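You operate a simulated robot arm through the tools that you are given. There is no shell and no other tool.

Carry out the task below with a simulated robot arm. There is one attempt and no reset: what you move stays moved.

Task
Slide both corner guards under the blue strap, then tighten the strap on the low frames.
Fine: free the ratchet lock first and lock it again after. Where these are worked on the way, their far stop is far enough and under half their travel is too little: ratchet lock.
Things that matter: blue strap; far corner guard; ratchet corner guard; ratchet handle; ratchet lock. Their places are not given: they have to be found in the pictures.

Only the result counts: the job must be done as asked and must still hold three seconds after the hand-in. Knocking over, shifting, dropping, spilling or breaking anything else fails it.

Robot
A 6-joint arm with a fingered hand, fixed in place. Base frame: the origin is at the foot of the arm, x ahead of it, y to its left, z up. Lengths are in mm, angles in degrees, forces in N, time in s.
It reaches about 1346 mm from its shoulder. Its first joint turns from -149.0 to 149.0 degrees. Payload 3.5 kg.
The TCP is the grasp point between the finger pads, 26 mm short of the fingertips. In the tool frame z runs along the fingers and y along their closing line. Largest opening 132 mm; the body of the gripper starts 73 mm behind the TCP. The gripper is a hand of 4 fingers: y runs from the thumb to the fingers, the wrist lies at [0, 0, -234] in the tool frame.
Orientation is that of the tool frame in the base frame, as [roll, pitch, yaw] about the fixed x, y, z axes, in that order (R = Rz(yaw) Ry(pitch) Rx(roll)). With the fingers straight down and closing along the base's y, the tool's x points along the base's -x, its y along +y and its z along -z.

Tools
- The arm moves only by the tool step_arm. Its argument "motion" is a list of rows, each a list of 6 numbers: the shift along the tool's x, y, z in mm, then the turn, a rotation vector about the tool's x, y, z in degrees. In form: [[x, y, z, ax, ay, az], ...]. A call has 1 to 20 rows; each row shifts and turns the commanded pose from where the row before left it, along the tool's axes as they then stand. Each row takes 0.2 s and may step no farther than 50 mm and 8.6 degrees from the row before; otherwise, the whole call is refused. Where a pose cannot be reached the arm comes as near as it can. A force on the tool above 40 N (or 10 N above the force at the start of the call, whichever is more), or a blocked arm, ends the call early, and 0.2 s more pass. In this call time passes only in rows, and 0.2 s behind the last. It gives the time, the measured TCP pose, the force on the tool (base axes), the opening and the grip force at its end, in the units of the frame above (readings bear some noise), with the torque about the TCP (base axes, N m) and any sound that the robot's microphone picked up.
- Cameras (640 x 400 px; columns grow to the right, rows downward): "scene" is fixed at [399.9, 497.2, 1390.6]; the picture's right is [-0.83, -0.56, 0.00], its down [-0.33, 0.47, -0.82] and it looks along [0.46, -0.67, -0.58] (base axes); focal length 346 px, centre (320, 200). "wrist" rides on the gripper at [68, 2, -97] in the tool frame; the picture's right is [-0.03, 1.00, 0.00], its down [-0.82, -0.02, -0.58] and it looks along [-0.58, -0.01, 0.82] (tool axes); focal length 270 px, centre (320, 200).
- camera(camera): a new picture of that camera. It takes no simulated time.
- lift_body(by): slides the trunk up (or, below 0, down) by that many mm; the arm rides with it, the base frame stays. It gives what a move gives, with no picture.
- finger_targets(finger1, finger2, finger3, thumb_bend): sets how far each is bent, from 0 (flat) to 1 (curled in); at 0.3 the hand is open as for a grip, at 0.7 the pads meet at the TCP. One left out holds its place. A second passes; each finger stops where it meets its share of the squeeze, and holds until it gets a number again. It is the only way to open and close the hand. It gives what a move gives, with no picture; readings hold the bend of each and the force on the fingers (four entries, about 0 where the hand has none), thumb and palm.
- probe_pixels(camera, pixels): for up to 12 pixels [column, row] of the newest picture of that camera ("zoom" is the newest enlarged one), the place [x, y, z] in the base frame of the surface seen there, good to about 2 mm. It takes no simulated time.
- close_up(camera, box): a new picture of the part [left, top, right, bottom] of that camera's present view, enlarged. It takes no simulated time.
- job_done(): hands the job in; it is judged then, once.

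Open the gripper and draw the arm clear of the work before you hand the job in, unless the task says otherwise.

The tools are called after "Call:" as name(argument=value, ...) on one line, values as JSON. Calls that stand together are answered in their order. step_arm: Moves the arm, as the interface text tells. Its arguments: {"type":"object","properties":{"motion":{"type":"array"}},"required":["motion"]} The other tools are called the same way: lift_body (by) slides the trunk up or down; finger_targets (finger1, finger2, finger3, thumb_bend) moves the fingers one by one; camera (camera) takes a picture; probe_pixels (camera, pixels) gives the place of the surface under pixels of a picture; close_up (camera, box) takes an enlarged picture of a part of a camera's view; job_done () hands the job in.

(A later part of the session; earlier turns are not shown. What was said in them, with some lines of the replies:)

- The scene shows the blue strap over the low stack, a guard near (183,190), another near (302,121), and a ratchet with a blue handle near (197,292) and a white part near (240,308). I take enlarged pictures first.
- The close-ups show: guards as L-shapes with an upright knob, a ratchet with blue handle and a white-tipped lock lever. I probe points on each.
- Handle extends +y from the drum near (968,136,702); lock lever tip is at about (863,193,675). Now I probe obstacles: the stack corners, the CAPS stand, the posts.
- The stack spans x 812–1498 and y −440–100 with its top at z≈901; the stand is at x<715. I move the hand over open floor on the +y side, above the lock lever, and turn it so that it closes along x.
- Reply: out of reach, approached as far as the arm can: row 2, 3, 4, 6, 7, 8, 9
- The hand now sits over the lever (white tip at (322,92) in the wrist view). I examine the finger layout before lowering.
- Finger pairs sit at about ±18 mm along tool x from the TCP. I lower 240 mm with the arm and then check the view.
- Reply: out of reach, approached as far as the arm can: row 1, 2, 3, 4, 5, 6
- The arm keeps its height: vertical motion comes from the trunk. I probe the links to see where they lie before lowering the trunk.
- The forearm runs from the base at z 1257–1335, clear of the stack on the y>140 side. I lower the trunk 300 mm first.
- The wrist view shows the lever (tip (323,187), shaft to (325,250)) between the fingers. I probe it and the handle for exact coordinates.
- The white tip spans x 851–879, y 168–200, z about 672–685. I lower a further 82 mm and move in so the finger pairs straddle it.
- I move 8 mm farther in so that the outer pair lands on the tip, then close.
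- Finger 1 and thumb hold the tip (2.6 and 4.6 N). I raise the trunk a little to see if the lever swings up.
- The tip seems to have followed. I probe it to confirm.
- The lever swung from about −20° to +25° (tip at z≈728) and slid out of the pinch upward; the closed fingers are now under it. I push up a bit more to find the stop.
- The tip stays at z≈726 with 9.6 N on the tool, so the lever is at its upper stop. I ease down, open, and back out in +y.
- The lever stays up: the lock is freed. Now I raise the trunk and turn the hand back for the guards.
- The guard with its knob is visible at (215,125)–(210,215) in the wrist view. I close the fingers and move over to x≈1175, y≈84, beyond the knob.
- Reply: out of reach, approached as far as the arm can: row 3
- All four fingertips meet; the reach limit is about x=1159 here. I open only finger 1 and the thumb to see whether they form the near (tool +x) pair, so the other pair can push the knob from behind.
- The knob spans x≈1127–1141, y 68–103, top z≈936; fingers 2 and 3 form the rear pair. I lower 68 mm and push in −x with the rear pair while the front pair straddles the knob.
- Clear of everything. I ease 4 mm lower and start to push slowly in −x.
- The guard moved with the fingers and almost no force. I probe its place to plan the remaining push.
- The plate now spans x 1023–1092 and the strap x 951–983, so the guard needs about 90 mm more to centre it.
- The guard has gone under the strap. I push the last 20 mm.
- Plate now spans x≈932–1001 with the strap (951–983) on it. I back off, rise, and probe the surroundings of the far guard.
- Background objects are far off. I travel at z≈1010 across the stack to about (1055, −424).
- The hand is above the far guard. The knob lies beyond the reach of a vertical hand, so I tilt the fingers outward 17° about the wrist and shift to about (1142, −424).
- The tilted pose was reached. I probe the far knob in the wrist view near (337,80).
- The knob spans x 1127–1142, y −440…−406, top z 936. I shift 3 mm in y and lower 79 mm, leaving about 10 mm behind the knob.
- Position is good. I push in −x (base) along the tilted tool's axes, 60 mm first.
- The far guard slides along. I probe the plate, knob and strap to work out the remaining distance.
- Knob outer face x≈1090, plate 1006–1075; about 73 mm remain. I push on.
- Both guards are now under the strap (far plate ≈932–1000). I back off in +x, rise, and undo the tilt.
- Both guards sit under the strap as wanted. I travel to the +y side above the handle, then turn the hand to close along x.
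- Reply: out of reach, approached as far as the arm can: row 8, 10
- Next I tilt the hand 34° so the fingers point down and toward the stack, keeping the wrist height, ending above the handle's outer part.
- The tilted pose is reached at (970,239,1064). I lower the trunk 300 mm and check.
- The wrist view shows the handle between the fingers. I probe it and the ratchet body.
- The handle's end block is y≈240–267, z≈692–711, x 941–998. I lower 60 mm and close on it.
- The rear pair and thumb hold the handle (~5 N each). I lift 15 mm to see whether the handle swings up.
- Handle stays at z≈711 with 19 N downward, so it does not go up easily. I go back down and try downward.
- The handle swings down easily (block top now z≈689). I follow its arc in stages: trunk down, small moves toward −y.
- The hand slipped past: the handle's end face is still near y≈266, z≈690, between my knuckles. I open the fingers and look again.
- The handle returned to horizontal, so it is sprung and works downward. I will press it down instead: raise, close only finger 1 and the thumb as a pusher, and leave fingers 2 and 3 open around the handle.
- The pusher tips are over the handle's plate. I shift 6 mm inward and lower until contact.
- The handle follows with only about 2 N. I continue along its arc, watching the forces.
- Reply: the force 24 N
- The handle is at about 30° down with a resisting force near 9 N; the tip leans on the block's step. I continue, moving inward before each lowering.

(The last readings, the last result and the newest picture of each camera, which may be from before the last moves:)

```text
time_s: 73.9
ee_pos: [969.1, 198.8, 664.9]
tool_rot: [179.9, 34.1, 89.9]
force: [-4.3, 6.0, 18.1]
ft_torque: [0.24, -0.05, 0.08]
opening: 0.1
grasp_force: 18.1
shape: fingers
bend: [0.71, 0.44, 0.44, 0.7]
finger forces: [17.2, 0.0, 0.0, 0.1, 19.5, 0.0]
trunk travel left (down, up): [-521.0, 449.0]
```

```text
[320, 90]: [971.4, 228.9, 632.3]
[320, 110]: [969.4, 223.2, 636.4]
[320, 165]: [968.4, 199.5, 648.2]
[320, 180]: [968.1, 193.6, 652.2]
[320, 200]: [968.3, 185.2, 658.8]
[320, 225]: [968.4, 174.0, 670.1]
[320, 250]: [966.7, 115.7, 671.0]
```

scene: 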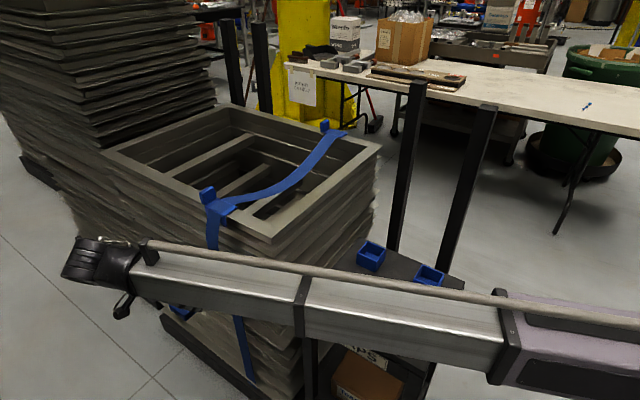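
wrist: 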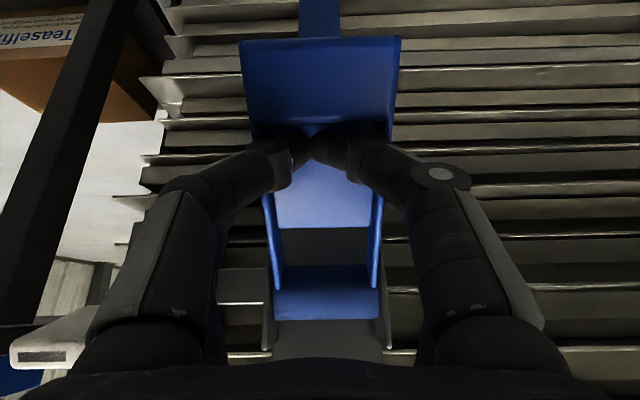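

Handle is at about 41° down; the last step raised the force to 18 N. I try a little more inward, then down, to see if this is the stop.

Call:
step_arm(motion=[[-5, 0, 3.4, 0, 0, 0]])

Call:
lift_body(by=-5)

Call:
camera(camera="wrist")

Call:
probe_pixels(camera="wrist", pixels=[[320, 90], [320, 110], [320, 165], [320, 180], [320, 200], [320, 225], [320, 250]])

```text
time_s: 74.3
ee_pos: [967.7, 197.6, 663.8]
tool_rot: [179.8, 33.7, 90.2]
force: [-5.4, 31.4, 24.6]
ft_torque: [0.76, 0.21, 0.11]
opening: 0.2
grasp_force: 17.2
shape: fingers
bend: [0.71, 0.44, 0.44, 0.7]
finger forces: [23.1, 0.0, 0.0, 0.1, 12.6, 0.0]
trunk travel left (down, up): [-521.0, 449.0]
```

```text
time_s: 74.6
ee_pos: [967.7, 197.7, 663.5]
tool_rot: [179.9, 33.8, 90.1]
force: [-2.9, 14.2, 29.8]
ft_torque: [0.54, 0.11, -0.16]
opening: 0.0
grasp_force: 17.6
shape: fingers
bend: [0.71, 0.44, 0.44, 0.7]
finger forces: [20.9, 0.0, 0.0, 0.0, 14.9, 0.0]
trunk travel left (down, up): [-520.0, 450.0]
stopped: the force on the tool passed its limit at 54 N (the readings are from after the stop); the commanded pose is now the measured one
```

```text
taken
```

wrist: 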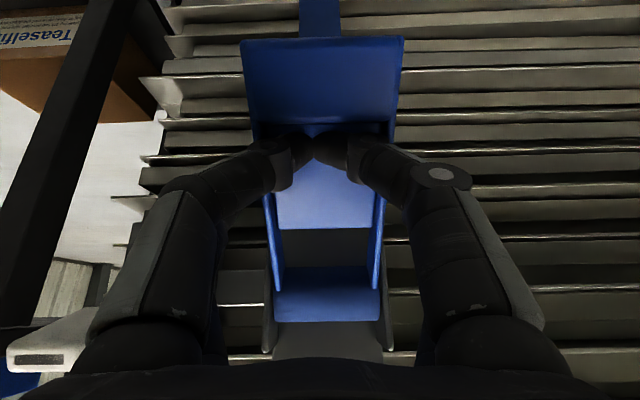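

```text
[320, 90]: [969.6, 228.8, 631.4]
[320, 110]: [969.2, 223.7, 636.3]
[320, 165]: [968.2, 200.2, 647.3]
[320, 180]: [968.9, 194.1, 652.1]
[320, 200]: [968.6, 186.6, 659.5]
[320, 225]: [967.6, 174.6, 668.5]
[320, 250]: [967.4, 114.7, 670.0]
```

The handle is at a firm stop about 41° down (54 N peak). I check the strap on top of the stack in the scene.

Call:
camera(camera="scene")

Call:
close_up(camera="scene", box=[140, 80, 380, 240])

Call:
probe_pixels(camera="scene", pixels=[[250, 200], [320, 155], [285, 185], [300, 172], [230, 205], [215, 225]])

```text
taken
```

scene: 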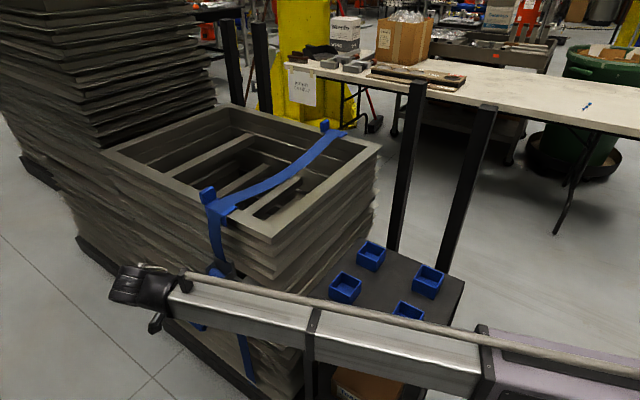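

```text
2.50 times, centred on (260, 160) of scene
```

zoom: 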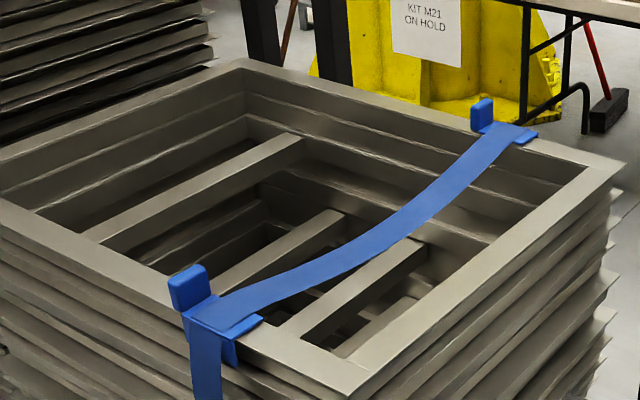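

```text
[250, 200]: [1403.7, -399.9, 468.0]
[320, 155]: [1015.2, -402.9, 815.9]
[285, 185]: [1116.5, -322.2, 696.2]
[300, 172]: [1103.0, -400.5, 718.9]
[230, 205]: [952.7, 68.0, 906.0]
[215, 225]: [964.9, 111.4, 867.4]
```

The strap became visibly straighter: one stroke tightens it partly. I let the handle come back up by raising the hand, and check the strap.

Call:
lift_body(by=40)

Call:
step_arm(motion=[[12.4, 0, -8.4, 0, 0, 0], [12.4, 0, -8.4, 0, 0, 0]])

Call:
lift_body(by=40)

Call:
camera(camera="wrist")

Call:
close_up(camera="scene", box=[140, 80, 380, 240])

Call:
probe_pixels(camera="wrist", pixels=[[320, 30], [320, 50], [320, 70], [320, 90], [320, 110], [320, 165], [320, 180], [320, 200], [320, 225]])

```text
time_s: 75.5
ee_pos: [968.8, 195.4, 700.2]
tool_rot: [179.9, 34.0, 90.1]
force: [-5.4, 3.2, 5.1]
ft_torque: [0.04, -0.01, 0.13]
opening: 0.1
grasp_force: 3.8
shape: fingers
bend: [0.71, 0.44, 0.44, 0.69]
finger forces: [8.0, 0.0, 0.0, 0.1, 0.0, 0.0]
trunk travel left (down, up): [-560.0, 410.0]
```

```text
time_s: 76.1
ee_pos: [969.6, 220.8, 702.5]
tool_rot: [179.8, 34.1, 89.8]
force: [-1.3, -19.0, 7.3]
ft_torque: [-0.33, -0.04, -0.08]
opening: 0.3
grasp_force: 9.6
shape: fingers
bend: [0.7, 0.44, 0.44, 0.7]
finger forces: [13.4, 0.0, 0.0, 0.0, 6.1, 0.0]
trunk travel left (down, up): [-560.0, 410.0]
```

```text
time_s: 76.9
ee_pos: [969.5, 228.1, 740.3]
tool_rot: [-179.9, 33.8, 90.4]
force: [0.5, -0.5, 1.2]
ft_torque: [-0.01, 0.0, 0.02]
opening: 0.9
grasp_force: 0.7
shape: fingers
bend: [0.7, 0.44, 0.44, 0.7]
finger forces: [0.4, 0.0, 0.1, 0.0, 0.3, 0.0]
trunk travel left (down, up): [-600.0, 370.0]
```

```text
taken
```

wrist: 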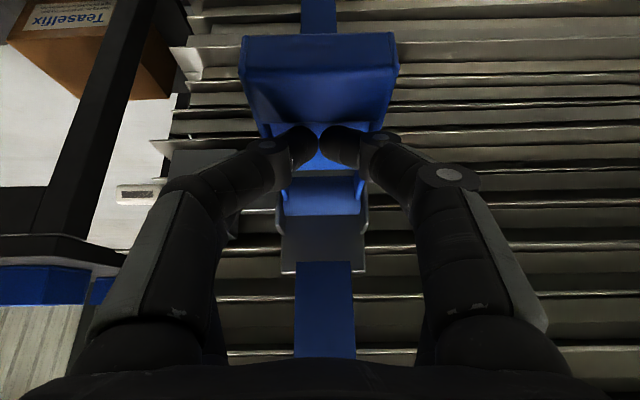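

```text
2.50 times, centred on (260, 160) of scene
```

zoom: 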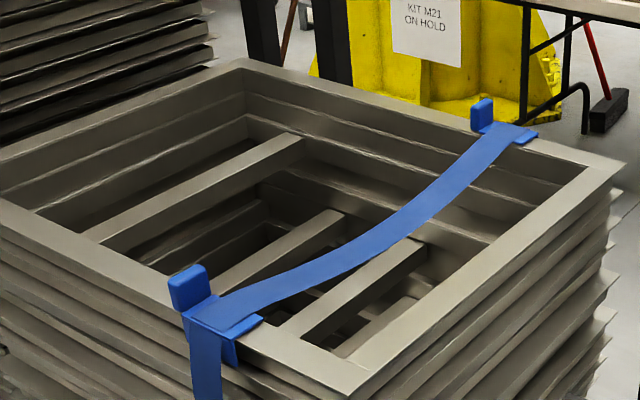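

```text
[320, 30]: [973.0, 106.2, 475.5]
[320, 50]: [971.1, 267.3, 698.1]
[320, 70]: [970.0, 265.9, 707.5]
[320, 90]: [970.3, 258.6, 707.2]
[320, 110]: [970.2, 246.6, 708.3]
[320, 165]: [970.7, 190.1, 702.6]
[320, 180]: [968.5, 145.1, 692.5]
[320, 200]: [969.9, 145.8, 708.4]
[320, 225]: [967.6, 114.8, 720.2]
```

The handle is back at horizontal and the strap keeps its gain, so it is a pump ratchet. I make a second stroke.

Call:
step_arm(motion=[[-10, 0, 6.7, 0, 0, 0]])

Call:
lift_body(by=-53)

Call:
step_arm(motion=[[-11.6, 0, 7.8, 0, 0, 0]])

Call:
lift_body(by=-22)

Call:
camera(camera="wrist")

Call:
close_up(camera="scene", box=[140, 80, 380, 240])

Call:
probe_pixels(camera="wrist", pixels=[[320, 90], [320, 110], [320, 165], [320, 180], [320, 200], [320, 225]])

```text
time_s: 77.3
ee_pos: [970.0, 215.4, 741.0]
tool_rot: [179.8, 34.0, 90.1]
force: [-0.4, 0.9, -0.9]
ft_torque: [0.04, 0.01, -0.03]
opening: 1.0
grasp_force: 0.1
shape: fingers
bend: [0.7, 0.44, 0.44, 0.7]
finger forces: [0.0, 0.0, 0.0, 0.0, 0.0, 0.1]
trunk travel left (down, up): [-600.0, 370.0]
```

```text
time_s: 78.2
ee_pos: [969.3, 216.1, 687.6]
tool_rot: [179.9, 33.9, 90.2]
force: [-0.7, 2.0, 4.1]
ft_torque: [0.05, -0.1, 0.06]
opening: 0.1
grasp_force: 2.7
shape: fingers
bend: [0.71, 0.44, 0.44, 0.7]
finger forces: [4.9, 0.1, 0.1, 0.1, 0.1, 0.0]
trunk travel left (down, up): [-547.0, 423.0]
```

```text
time_s: 78.6
ee_pos: [970.0, 200.1, 688.2]
tool_rot: [179.9, 33.8, 90.1]
force: [-3.3, 5.3, 5.1]
ft_torque: [0.21, -0.07, 0.18]
opening: 0.0
grasp_force: 3.9
shape: fingers
bend: [0.71, 0.44, 0.44, 0.7]
finger forces: [7.8, 0.0, 0.0, 0.0, 0.0, 0.1]
trunk travel left (down, up): [-547.0, 423.0]
```

```text
time_s: 79.3
ee_pos: [969.1, 200.5, 666.4]
tool_rot: [179.9, 33.9, 90.1]
force: [-5.8, 3.4, 6.7]
ft_torque: [0.11, -0.08, 0.17]
opening: 0.0
grasp_force: 4.5
shape: fingers
bend: [0.71, 0.44, 0.44, 0.7]
finger forces: [9.4, 0.1, 0.0, 0.0, 0.0, 0.0]
trunk travel left (down, up): [-525.0, 445.0]
```

```text
taken
```

wrist: 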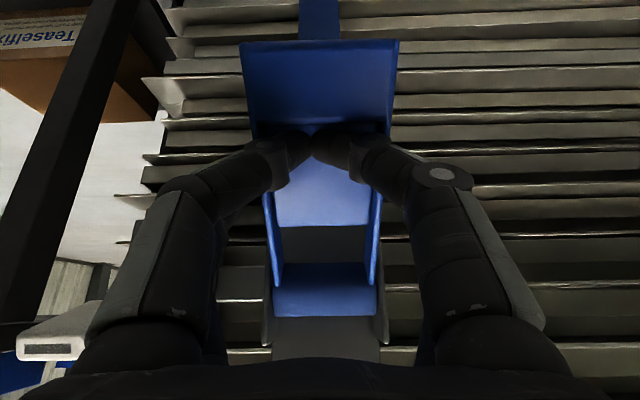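

```text
2.50 times, centred on (260, 160) of scene
```

zoom: 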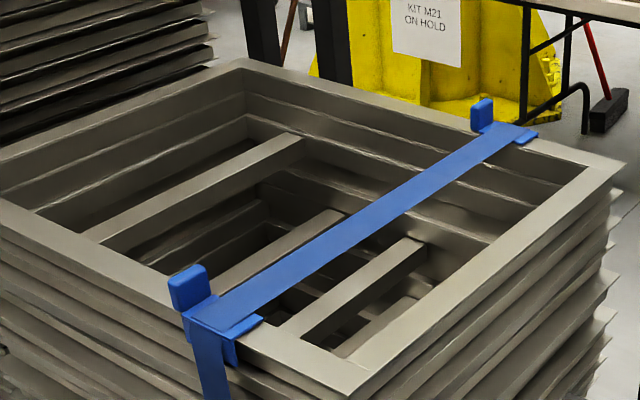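

```text
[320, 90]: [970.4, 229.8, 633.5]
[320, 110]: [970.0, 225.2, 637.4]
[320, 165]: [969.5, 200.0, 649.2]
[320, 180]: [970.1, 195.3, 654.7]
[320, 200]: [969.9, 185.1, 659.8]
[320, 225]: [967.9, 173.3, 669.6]
```

The strap now looks almost straight. I complete this stroke to the stop, then return the handle and inspect the strap.

Call:
lift_body(by=-3)

Call:
lift_body(by=42)

Call:
step_arm(motion=[[10, 0, -6.7, 0, 0, 0]])

Call:
lift_body(by=38)

Call:
camera(camera="wrist")

Call:
close_up(camera="scene", box=[190, 100, 370, 250])

Call:
probe_pixels(camera="zoom", pixels=[[120, 340], [160, 310], [200, 280], [250, 250], [300, 215], [350, 180], [400, 145], [440, 115], [80, 360], [75, 400]])

```text
time_s: 79.8
ee_pos: [970.2, 199.4, 664.5]
tool_rot: [179.8, 33.9, 90.1]
force: [-5.4, 3.2, 11.4]
ft_torque: [0.17, -0.09, 0.14]
opening: 0.1
grasp_force: 5.7
shape: fingers
bend: [0.71, 0.44, 0.44, 0.7]
finger forces: [12.2, 0.0, 0.0, 0.1, 0.0, 0.0]
trunk travel left (down, up): [-522.0, 448.0]
```

```text
time_s: 80.7
ee_pos: [969.5, 199.9, 704.5]
tool_rot: [179.9, 33.9, 90.1]
force: [-3.1, 2.5, 4.6]
ft_torque: [0.09, -0.04, 0.08]
opening: 0.0
grasp_force: 3.2
shape: fingers
bend: [0.71, 0.44, 0.44, 0.69]
finger forces: [6.4, 0.1, 0.1, 0.1, 0.0, 0.0]
trunk travel left (down, up): [-564.0, 406.0]
```

```text
time_s: 81.1
ee_pos: [971.6, 212.9, 705.4]
tool_rot: [180.0, 33.8, 90.0]
force: [-0.6, 0.3, 3.7]
ft_torque: [0.02, -0.08, 0.05]
opening: 0.1
grasp_force: 2.2
shape: fingers
bend: [0.71, 0.44, 0.44, 0.7]
finger forces: [3.6, 0.1, 0.1, 0.1, 0.0, 0.0]
trunk travel left (down, up): [-564.0, 406.0]
```

```text
time_s: 81.9
ee_pos: [970.5, 211.7, 742.8]
tool_rot: [179.9, 33.9, 90.1]
force: [0.1, -0.4, 0.2]
ft_torque: [0.01, 0.03, 0.0]
opening: 0.7
grasp_force: 0.1
shape: fingers
bend: [0.7, 0.44, 0.44, 0.7]
finger forces: [0.1, 0.0, 0.0, 0.0, 0.1, 0.0]
trunk travel left (down, up): [-602.0, 368.0]
```

```text
taken
```

wrist: 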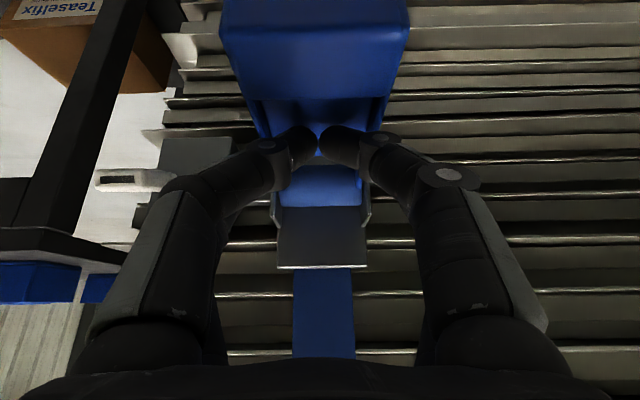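

```text
2.67 times, centred on (280, 175) of scene
```

zoom: 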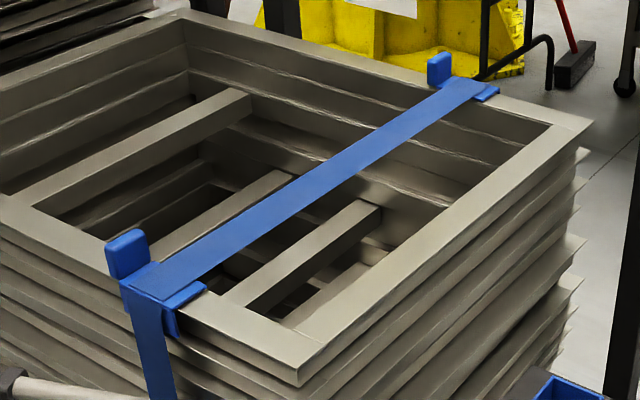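

```text
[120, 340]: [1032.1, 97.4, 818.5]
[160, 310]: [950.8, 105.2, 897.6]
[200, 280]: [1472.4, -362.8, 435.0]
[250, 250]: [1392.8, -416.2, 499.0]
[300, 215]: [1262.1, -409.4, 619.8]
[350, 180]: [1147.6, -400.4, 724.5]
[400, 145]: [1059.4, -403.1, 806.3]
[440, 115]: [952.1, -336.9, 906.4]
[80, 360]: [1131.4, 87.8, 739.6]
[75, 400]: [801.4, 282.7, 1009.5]
```

The strap appears straight. I probe along its centre line, e.g. (305,190), to measure the remaining sag.

Call:
probe_pixels(camera="zoom", pixels=[[165, 275], [200, 252], [240, 227], [280, 203], [305, 187], [340, 165], [380, 140], [420, 115], [445, 95], [150, 340]])

```text
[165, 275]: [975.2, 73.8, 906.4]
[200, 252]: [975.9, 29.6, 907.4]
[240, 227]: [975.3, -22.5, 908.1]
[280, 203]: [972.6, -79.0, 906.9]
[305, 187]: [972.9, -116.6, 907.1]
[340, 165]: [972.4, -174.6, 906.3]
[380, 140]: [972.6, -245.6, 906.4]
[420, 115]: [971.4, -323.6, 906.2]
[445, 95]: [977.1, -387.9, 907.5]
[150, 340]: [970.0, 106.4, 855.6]
```

The strap is straight (z 906–908 all along). I test a third stroke gently; stroke 2 showed about 4–5 N at this depth, so a higher force would mean it is taut.

Call:
lift_body(by=-25)

Call:
lift_body(by=-15)

Call:
lift_body(by=-14)

Call:
camera(camera="wrist")

Call:
probe_pixels(camera="wrist", pixels=[[320, 70], [320, 90], [320, 110], [320, 165], [320, 180], [320, 200], [320, 225]])

```text
time_s: 82.6
ee_pos: [969.7, 213.1, 718.2]
tool_rot: [179.8, 33.9, 90.1]
force: [-1.1, 1.0, 2.6]
ft_torque: [0.01, -0.03, 0.02]
opening: 0.3
grasp_force: 1.4
shape: fingers
bend: [0.7, 0.44, 0.44, 0.7]
finger forces: [2.7, 0.1, 0.0, 0.1, 0.0, 0.0]
trunk travel left (down, up): [-577.0, 393.0]
```

```text
time_s: 83.2
ee_pos: [969.4, 212.1, 703.4]
tool_rot: [179.8, 33.9, 90.2]
force: [-0.8, 0.4, 3.8]
ft_torque: [0.01, -0.1, -0.05]
opening: 0.2
grasp_force: 2.7
shape: fingers
bend: [0.7, 0.44, 0.44, 0.7]
finger forces: [4.4, 0.0, 0.1, 0.0, 0.0, 0.0]
trunk travel left (down, up): [-562.0, 408.0]
```

```text
time_s: 83.9
ee_pos: [969.4, 212.4, 688.1]
tool_rot: [179.9, 33.8, 90.1]
force: [-1.3, 1.1, 4.7]
ft_torque: [0.12, -0.11, 0.06]
opening: 0.0
grasp_force: 2.0
shape: fingers
bend: [0.71, 0.44, 0.44, 0.7]
finger forces: [4.9, 0.0, 0.1, 0.0, 0.1, 0.0]
trunk travel left (down, up): [-548.0, 422.0]
```

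```text
taken
```

wrist: 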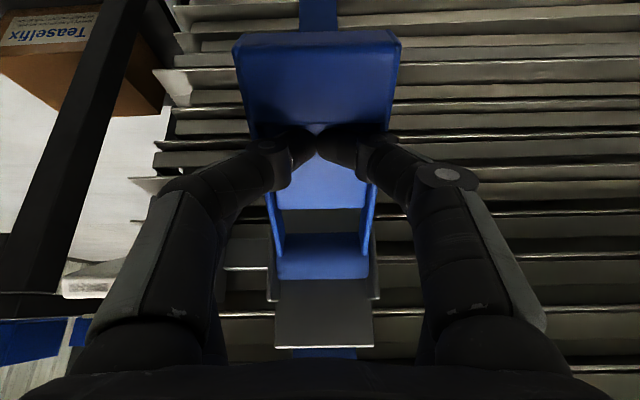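

```text
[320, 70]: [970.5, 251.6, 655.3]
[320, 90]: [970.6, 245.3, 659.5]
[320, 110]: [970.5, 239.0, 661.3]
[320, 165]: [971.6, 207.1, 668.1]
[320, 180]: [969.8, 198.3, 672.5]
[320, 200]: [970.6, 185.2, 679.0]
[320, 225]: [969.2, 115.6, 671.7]
```

Resistance is unchanged (return spring only). I check whether this partial stroke altered the strap at all.

Call:
close_up(camera="scene", box=[190, 100, 370, 250])

Call:
probe_pixels(camera="zoom", pixels=[[165, 275], [200, 252], [240, 227], [280, 203], [305, 187], [340, 165], [380, 140], [420, 115], [445, 95], [150, 340]])

```text
2.67 times, centred on (280, 175) of scene
```

zoom: 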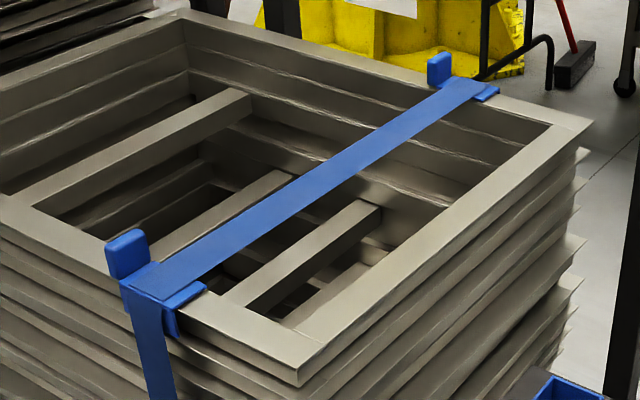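

```text
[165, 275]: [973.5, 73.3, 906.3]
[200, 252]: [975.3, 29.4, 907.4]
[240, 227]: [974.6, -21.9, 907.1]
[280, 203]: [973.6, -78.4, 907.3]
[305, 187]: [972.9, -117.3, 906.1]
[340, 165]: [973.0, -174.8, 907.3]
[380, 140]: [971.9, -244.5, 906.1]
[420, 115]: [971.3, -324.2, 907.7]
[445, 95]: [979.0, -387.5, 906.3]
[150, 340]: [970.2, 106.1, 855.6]
```

The strap is unchanged and taut, so no more pumping is needed. I raise the hand off the handle, close all fingers, and move over the lock lever.

Call:
lift_body(by=112)

Call:
finger_targets(finger1=0.7, finger2=0.7, finger3=0.7, thumb_bend=0.7)

Call:
step_arm(motion=[[0, -35, 0, 0, 0, 0], [0, -35, 0, 0, 0, 0], [0, -34, 0, 0, 0, 0]])

Call:
camera(camera="wrist")

Call:
close_up(camera="scene", box=[120, 220, 320, 345])

```text
time_s: 85.3
ee_pos: [970.4, 213.4, 800.2]
tool_rot: [179.9, 33.9, 90.1]
force: [-0.3, 0.1, 0.3]
ft_torque: [-0.02, 0.01, 0.0]
opening: 0.6
grasp_force: 0.1
shape: fingers
bend: [0.7, 0.44, 0.44, 0.7]
finger forces: [0.0, 0.0, 0.0, 0.1, 0.1, 0.1]
trunk travel left (down, up): [-660.0, 310.0]
```

```text
time_s: 86.3
ee_pos: [970.6, 211.5, 799.9]
tool_rot: [180.0, 33.8, 90.1]
force: [0.1, -0.5, -0.4]
ft_torque: [-0.02, 0.0, 0.03]
opening: 0.8
grasp_force: 0.1
shape: fingers
bend: [0.7, 0.7, 0.7, 0.7]
finger forces: [0.1, 0.0, 0.1, 0.0, 0.0, 0.0]
trunk travel left (down, up): [-660.0, 310.0]
```

```text
time_s: 87.1
ee_pos: [865.1, 210.4, 801.2]
tool_rot: [179.9, 33.8, 90.2]
force: [0.4, -0.3, 0.9]
ft_torque: [-0.02, -0.01, 0.0]
opening: 0.5
grasp_force: 0.0
shape: fingers
bend: [0.7, 0.7, 0.7, 0.7]
finger forces: [0.0, 0.0, 0.1, 0.1, 0.0, 0.1]
trunk travel left (down, up): [-660.0, 310.0]
```

```text
taken
```

wrist: 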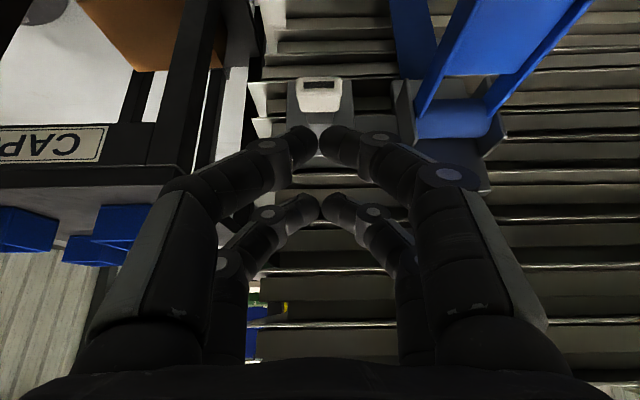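

```text
3.20 times, centred on (220, 282) of scene
```

zoom: 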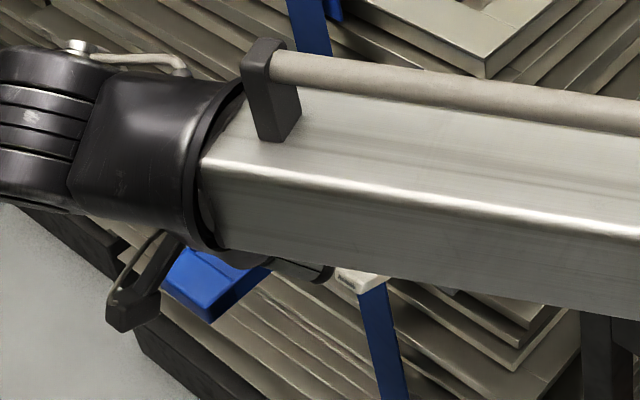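

The lever tip shows at (320,92). I probe it.

Call:
probe_pixels(camera="wrist", pixels=[[320, 82], [320, 95], [320, 107], [320, 117], [302, 95], [338, 95], [290, 110], [350, 110]])

```text
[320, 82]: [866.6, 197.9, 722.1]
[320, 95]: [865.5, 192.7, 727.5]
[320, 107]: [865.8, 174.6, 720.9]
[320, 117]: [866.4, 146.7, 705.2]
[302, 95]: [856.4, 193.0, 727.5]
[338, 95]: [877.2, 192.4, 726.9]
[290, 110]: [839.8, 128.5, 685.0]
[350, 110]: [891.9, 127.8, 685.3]
```

I move in so that the tips are over the lever at y≈182 and lower to contact.

Call:
step_arm(motion=[[-12, 0.5, 8.1, 0, 0, 0], [-11.6, 0, 7.8, 0, 0, 0]])

Call:
lift_body(by=-48)

Call:
lift_body(by=-20)

Call:
camera(camera="wrist")

```text
time_s: 87.7
ee_pos: [866.3, 184.7, 801.1]
tool_rot: [179.9, 33.9, 90.2]
force: [-0.3, 0.3, -0.1]
ft_torque: [-0.03, 0.04, 0.02]
opening: 0.8
grasp_force: 0.0
shape: fingers
bend: [0.7, 0.7, 0.7, 0.7]
finger forces: [0.0, 0.0, 0.0, 0.0, 0.0, 0.0]
trunk travel left (down, up): [-660.0, 310.0]
```

```text
time_s: 88.6
ee_pos: [866.7, 184.6, 753.3]
tool_rot: [179.9, 33.8, 90.2]
force: [-0.2, 0.2, 0.0]
ft_torque: [0.01, 0.01, 0.0]
opening: 0.6
grasp_force: 0.1
shape: fingers
bend: [0.7, 0.7, 0.7, 0.7]
finger forces: [0.1, 0.0, 0.1, 0.0, 0.3, 0.0]
trunk travel left (down, up): [-612.0, 358.0]
```

```text
time_s: 89.3
ee_pos: [868.3, 183.5, 733.2]
tool_rot: [179.9, 33.7, 90.0]
force: [-0.3, 0.4, 1.1]
ft_torque: [0.04, 0.01, -0.04]
opening: 0.9
grasp_force: 0.1
shape: fingers
bend: [0.7, 0.7, 0.7, 0.7]
finger forces: [0.0, 0.0, 0.0, 0.0, 0.1, 0.0]
trunk travel left (down, up): [-592.0, 378.0]
```

```text
taken
```

wrist: 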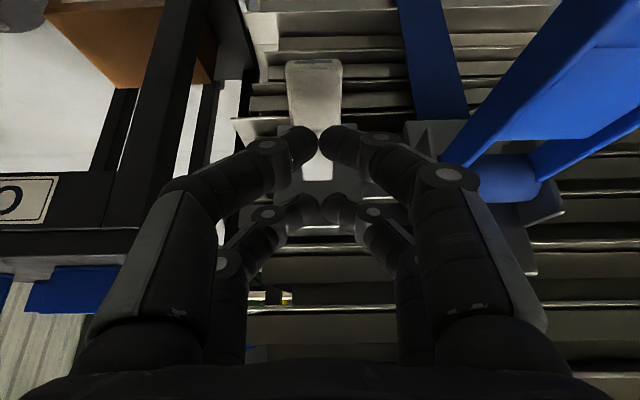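

The lever appears to have swung over. I probe its slope and press a bit further toward the stop.

Call:
probe_pixels(camera="wrist", pixels=[[315, 68], [315, 90], [315, 110], [318, 165], [318, 175]])

Call:
lift_body(by=-16)

Call:
lift_body(by=-8)

Call:
camera(camera="wrist")

Call:
probe_pixels(camera="wrist", pixels=[[315, 68], [315, 90], [315, 110], [318, 165], [318, 175]])

```text
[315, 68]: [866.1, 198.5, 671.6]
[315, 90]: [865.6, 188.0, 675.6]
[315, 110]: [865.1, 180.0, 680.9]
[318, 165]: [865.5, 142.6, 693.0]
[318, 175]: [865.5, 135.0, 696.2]
```

```text
time_s: 89.9
ee_pos: [866.9, 185.6, 717.4]
tool_rot: [179.9, 33.7, 90.1]
force: [0.1, 0.0, -0.3]
ft_torque: [-0.04, -0.02, 0.03]
opening: 0.9
grasp_force: 0.1
shape: fingers
bend: [0.7, 0.7, 0.7, 0.7]
finger forces: [0.0, 0.1, 0.0, 0.1, 0.1, 0.1]
trunk travel left (down, up): [-576.0, 394.0]
```

```text
time_s: 90.5
ee_pos: [866.7, 183.9, 712.9]
tool_rot: [179.8, 33.8, 90.1]
force: [-0.2, 5.7, 25.1]
ft_torque: [0.34, 0.03, 0.0]
opening: 0.1
grasp_force: 13.4
shape: fingers
bend: [0.71, 0.7, 0.7, 0.71]
finger forces: [11.6, 0.1, 0.0, 0.0, 15.2, 0.1]
trunk travel left (down, up): [-568.0, 402.0]
```

```text
taken
```

wrist: 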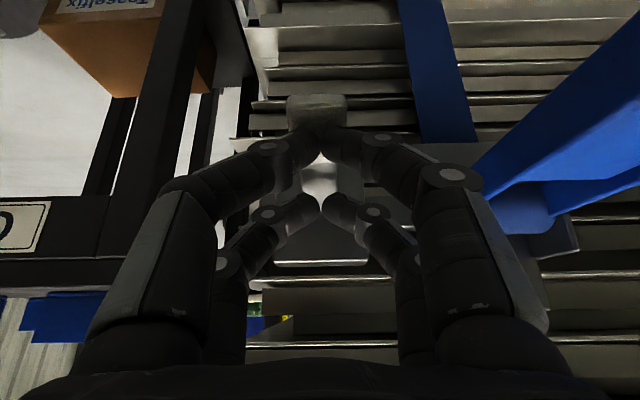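

```text
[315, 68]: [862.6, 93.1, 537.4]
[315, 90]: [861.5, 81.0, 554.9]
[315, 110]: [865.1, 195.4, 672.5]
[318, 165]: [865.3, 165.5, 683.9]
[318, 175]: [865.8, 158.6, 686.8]
```

The lever is back at its lower stop (same coordinates as at the start, 25 N against the stop). I retreat upward and outward, open the hand, and check everything.

Call:
lift_body(by=30)

Call:
step_arm(motion=[[25, 0, -16.8, 0, 0, 0], [25, 0, -16.8, 0, 0, 0], [25, 0, -16.8, 0, 0, 0]])

Call:
lift_body(by=330)

Call:
finger_targets(finger1=0.3, finger2=0.3, finger3=0.3, thumb_bend=0.3)

Call:
camera(camera="scene")

Call:
close_up(camera="scene", box=[150, 240, 310, 340])

Call:
close_up(camera="scene", box=[190, 100, 370, 250])

```text
time_s: 91.2
ee_pos: [867.6, 184.6, 737.7]
tool_rot: [179.9, 33.8, 90.2]
force: [-0.9, -0.1, -0.5]
ft_torque: [-0.02, 0.01, -0.02]
opening: 1.3
grasp_force: 0.1
shape: fingers
bend: [0.7, 0.7, 0.7, 0.7]
finger forces: [0.1, 0.0, 0.1, 0.0, 0.0, 0.0]
trunk travel left (down, up): [-598.0, 372.0]
```

```text
time_s: 92.0
ee_pos: [866.8, 273.1, 738.4]
tool_rot: [180.0, 33.8, 90.1]
force: [0.3, 0.6, -0.3]
ft_torque: [-0.02, 0.0, 0.04]
opening: 1.3
grasp_force: 0.0
shape: fingers
bend: [0.7, 0.7, 0.7, 0.7]
finger forces: [0.0, 0.0, 0.1, 0.0, 0.0, 0.1]
trunk travel left (down, up): [-598.0, 372.0]
```

```text
time_s: 95.3
ee_pos: [866.5, 273.4, 1067.9]
tool_rot: [179.9, 33.8, 90.1]
force: [-0.1, 0.5, -0.8]
ft_torque: [-0.02, 0.0, -0.01]
opening: 1.1
grasp_force: 0.0
shape: fingers
bend: [0.7, 0.7, 0.7, 0.7]
finger forces: [0.0, 0.1, 0.0, 0.0, 0.1, 0.1]
trunk travel left (down, up): [-928.0, 42.0]
```

```text
time_s: 96.3
ee_pos: [866.7, 272.4, 1068.1]
tool_rot: [179.9, 33.8, 90.1]
force: [0.3, 0.9, -0.8]
ft_torque: [-0.01, 0.01, 0.01]
opening: 132.4
grasp_force: 0.1
shape: fingers
bend: [0.3, 0.3, 0.3, 0.3]
finger forces: [0.0, 0.0, 0.0, 0.0, 0.0, 0.0]
trunk travel left (down, up): [-928.0, 42.0]
```

```text
taken
```

scene: 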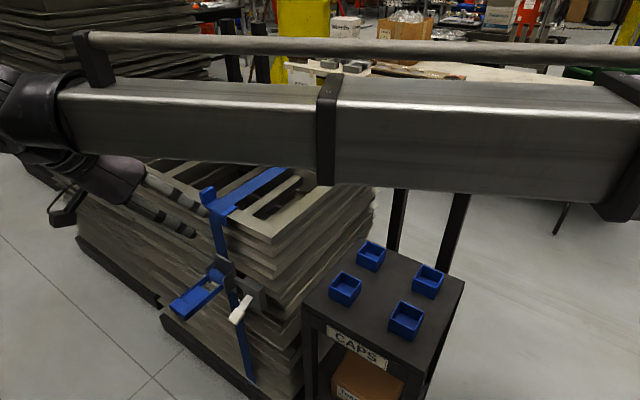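

```text
4.00 times, centred on (230, 290) of scene
```

zoom: 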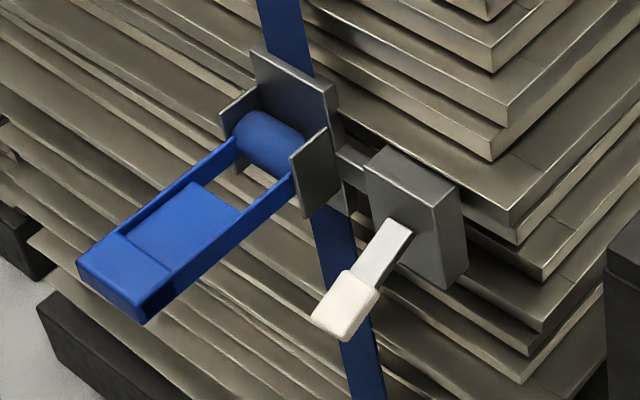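

```text
2.67 times, centred on (280, 175) of scene
```

zoom: 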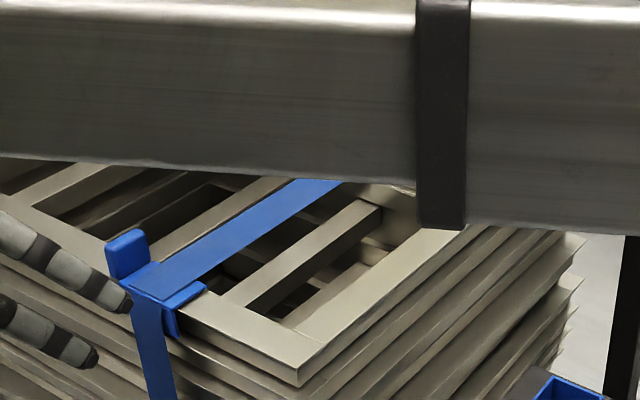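

All parts look right: lever down, handle horizontal, strap straight with guards below. I untilt and draw the arm back from the work, then check the whole scene.

Call:
step_arm(motion=[[22, 0, 3, 0, 8.5, 0], [22, 0, 3, 0, 8.5, 0], [22, 0, 1, 0, 8.5, 0], [22, 0, -1, 0, 8.3, 0], [0, -40, 0, 0, 0, 0], [0, -40, 0, 0, 0, 0], [0, -40, 0, 0, 0, 0], [0, -40, 0, 0, 0, 0], [0, -40, 0, 0, 0, 0], [0, -40, 0, 0, 0, 0]])

Call:
camera(camera="scene")

Call:
close_up(camera="scene", box=[140, 80, 380, 240])

```text
time_s: 98.5
ee_pos: [627.6, 350.2, 1028.3]
tool_rot: [179.9, 0.0, 90.2]
force: [0.0, -0.4, 0.5]
ft_torque: [0.0, 0.02, 0.02]
opening: 132.9
grasp_force: 0.0
shape: fingers
bend: [0.3, 0.3, 0.3, 0.3]
finger forces: [0.1, 0.1, 0.0, 0.1, 0.1, 0.1]
out of reach, approached as far as the arm can: row 4
trunk travel left (down, up): [-928.0, 42.0]
```

```text
taken
```

scene: 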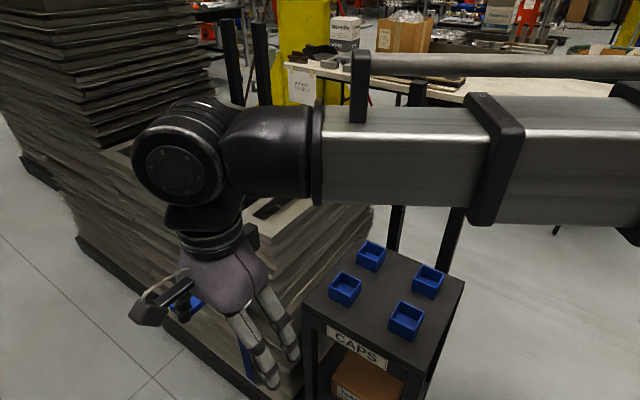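

```text
2.50 times, centred on (260, 160) of scene
```

zoom: 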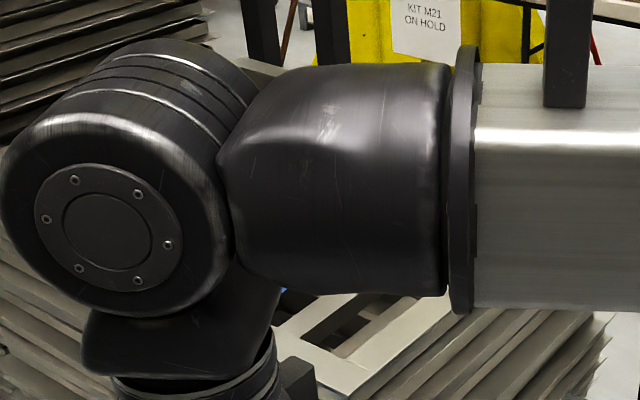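

The arm hides the view but is clear. I move it back toward the start area (−y) for a last unobstructed look.

Call:
step_arm(motion=[[-40, 0, 0, 0, 0, 0], [-40, 0, 0, 0, 0, 0], [-40, 0, 0, 0, 0, 0], [-40, 0, 0, 0, 0, 0], [-40, 0, 0, 0, 0, 0], [-40, 0, 0, 0, 0, 0], [-40, 0, 0, 0, 0, 0], [-40, 0, 0, 0, 0, 0], [-40, 0, 0, 0, 0, 0], [-40, 0, 0, 0, 0, 0], [-40, 0, 0, 0, 0, 0], [-40, 0, 0, 0, 0, 0]])

Call:
camera(camera="scene")

Call:
close_up(camera="scene", box=[140, 80, 380, 240])

```text
time_s: 101.1
ee_pos: [627.6, -130.1, 1029.5]
tool_rot: [179.9, 0.0, 90.2]
force: [0.2, -0.1, -0.2]
ft_torque: [-0.02, -0.01, 0.02]
opening: 132.6
grasp_force: 0.1
shape: fingers
bend: [0.3, 0.3, 0.3, 0.3]
finger forces: [0.0, 0.0, 0.1, 0.0, 0.1, 0.0]
out of reach, approached as far as the arm can: row 5, 7
trunk travel left (down, up): [-928.0, 42.0]
```

```text
taken
```

scene: 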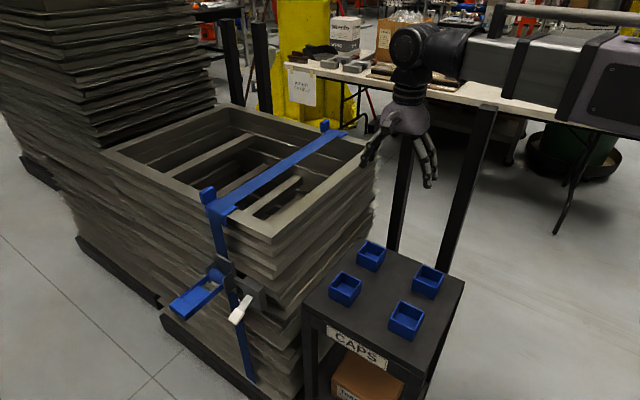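

```text
2.50 times, centred on (260, 160) of scene
```

zoom: 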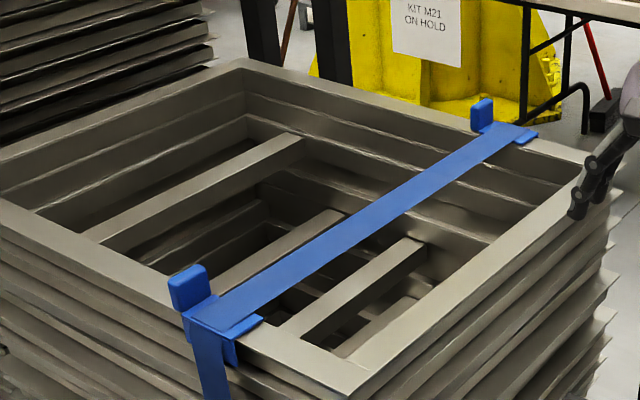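

The strap is straight over both guards, the lock lever is down again, and the arm is clear with the hand open. I hand the job in.

Call:
job_done()

```text
The job is handed in.
```

I slid both corner guards under the blue strap, tightened the strap, and locked the ratchet again. I have handed the job in, but no verdict came back.

- **Ratchet lock:** I swung the lever up to its stop to free it. After tightening I pressed it back down to its lower stop, where it started.
- **Corner guards:** I pushed both about 125 mm along the frame edges. Each plate now spans about x 932–1001, with the strap (x 951–983) lying on it.
- **Strap:** I pumped the handle through two strokes to its stop, and the strap now lies straight between the guards at about z 906–908. I began a third stroke and stopped partway because the strap no longer changed. The handle never got stiffer as the strap tightened, so I judged it tight by its straightness, not by force.
- **Surroundings:** Nothing else looked moved or knocked over in the last picture. The hand is open and the arm is back near its starting position.
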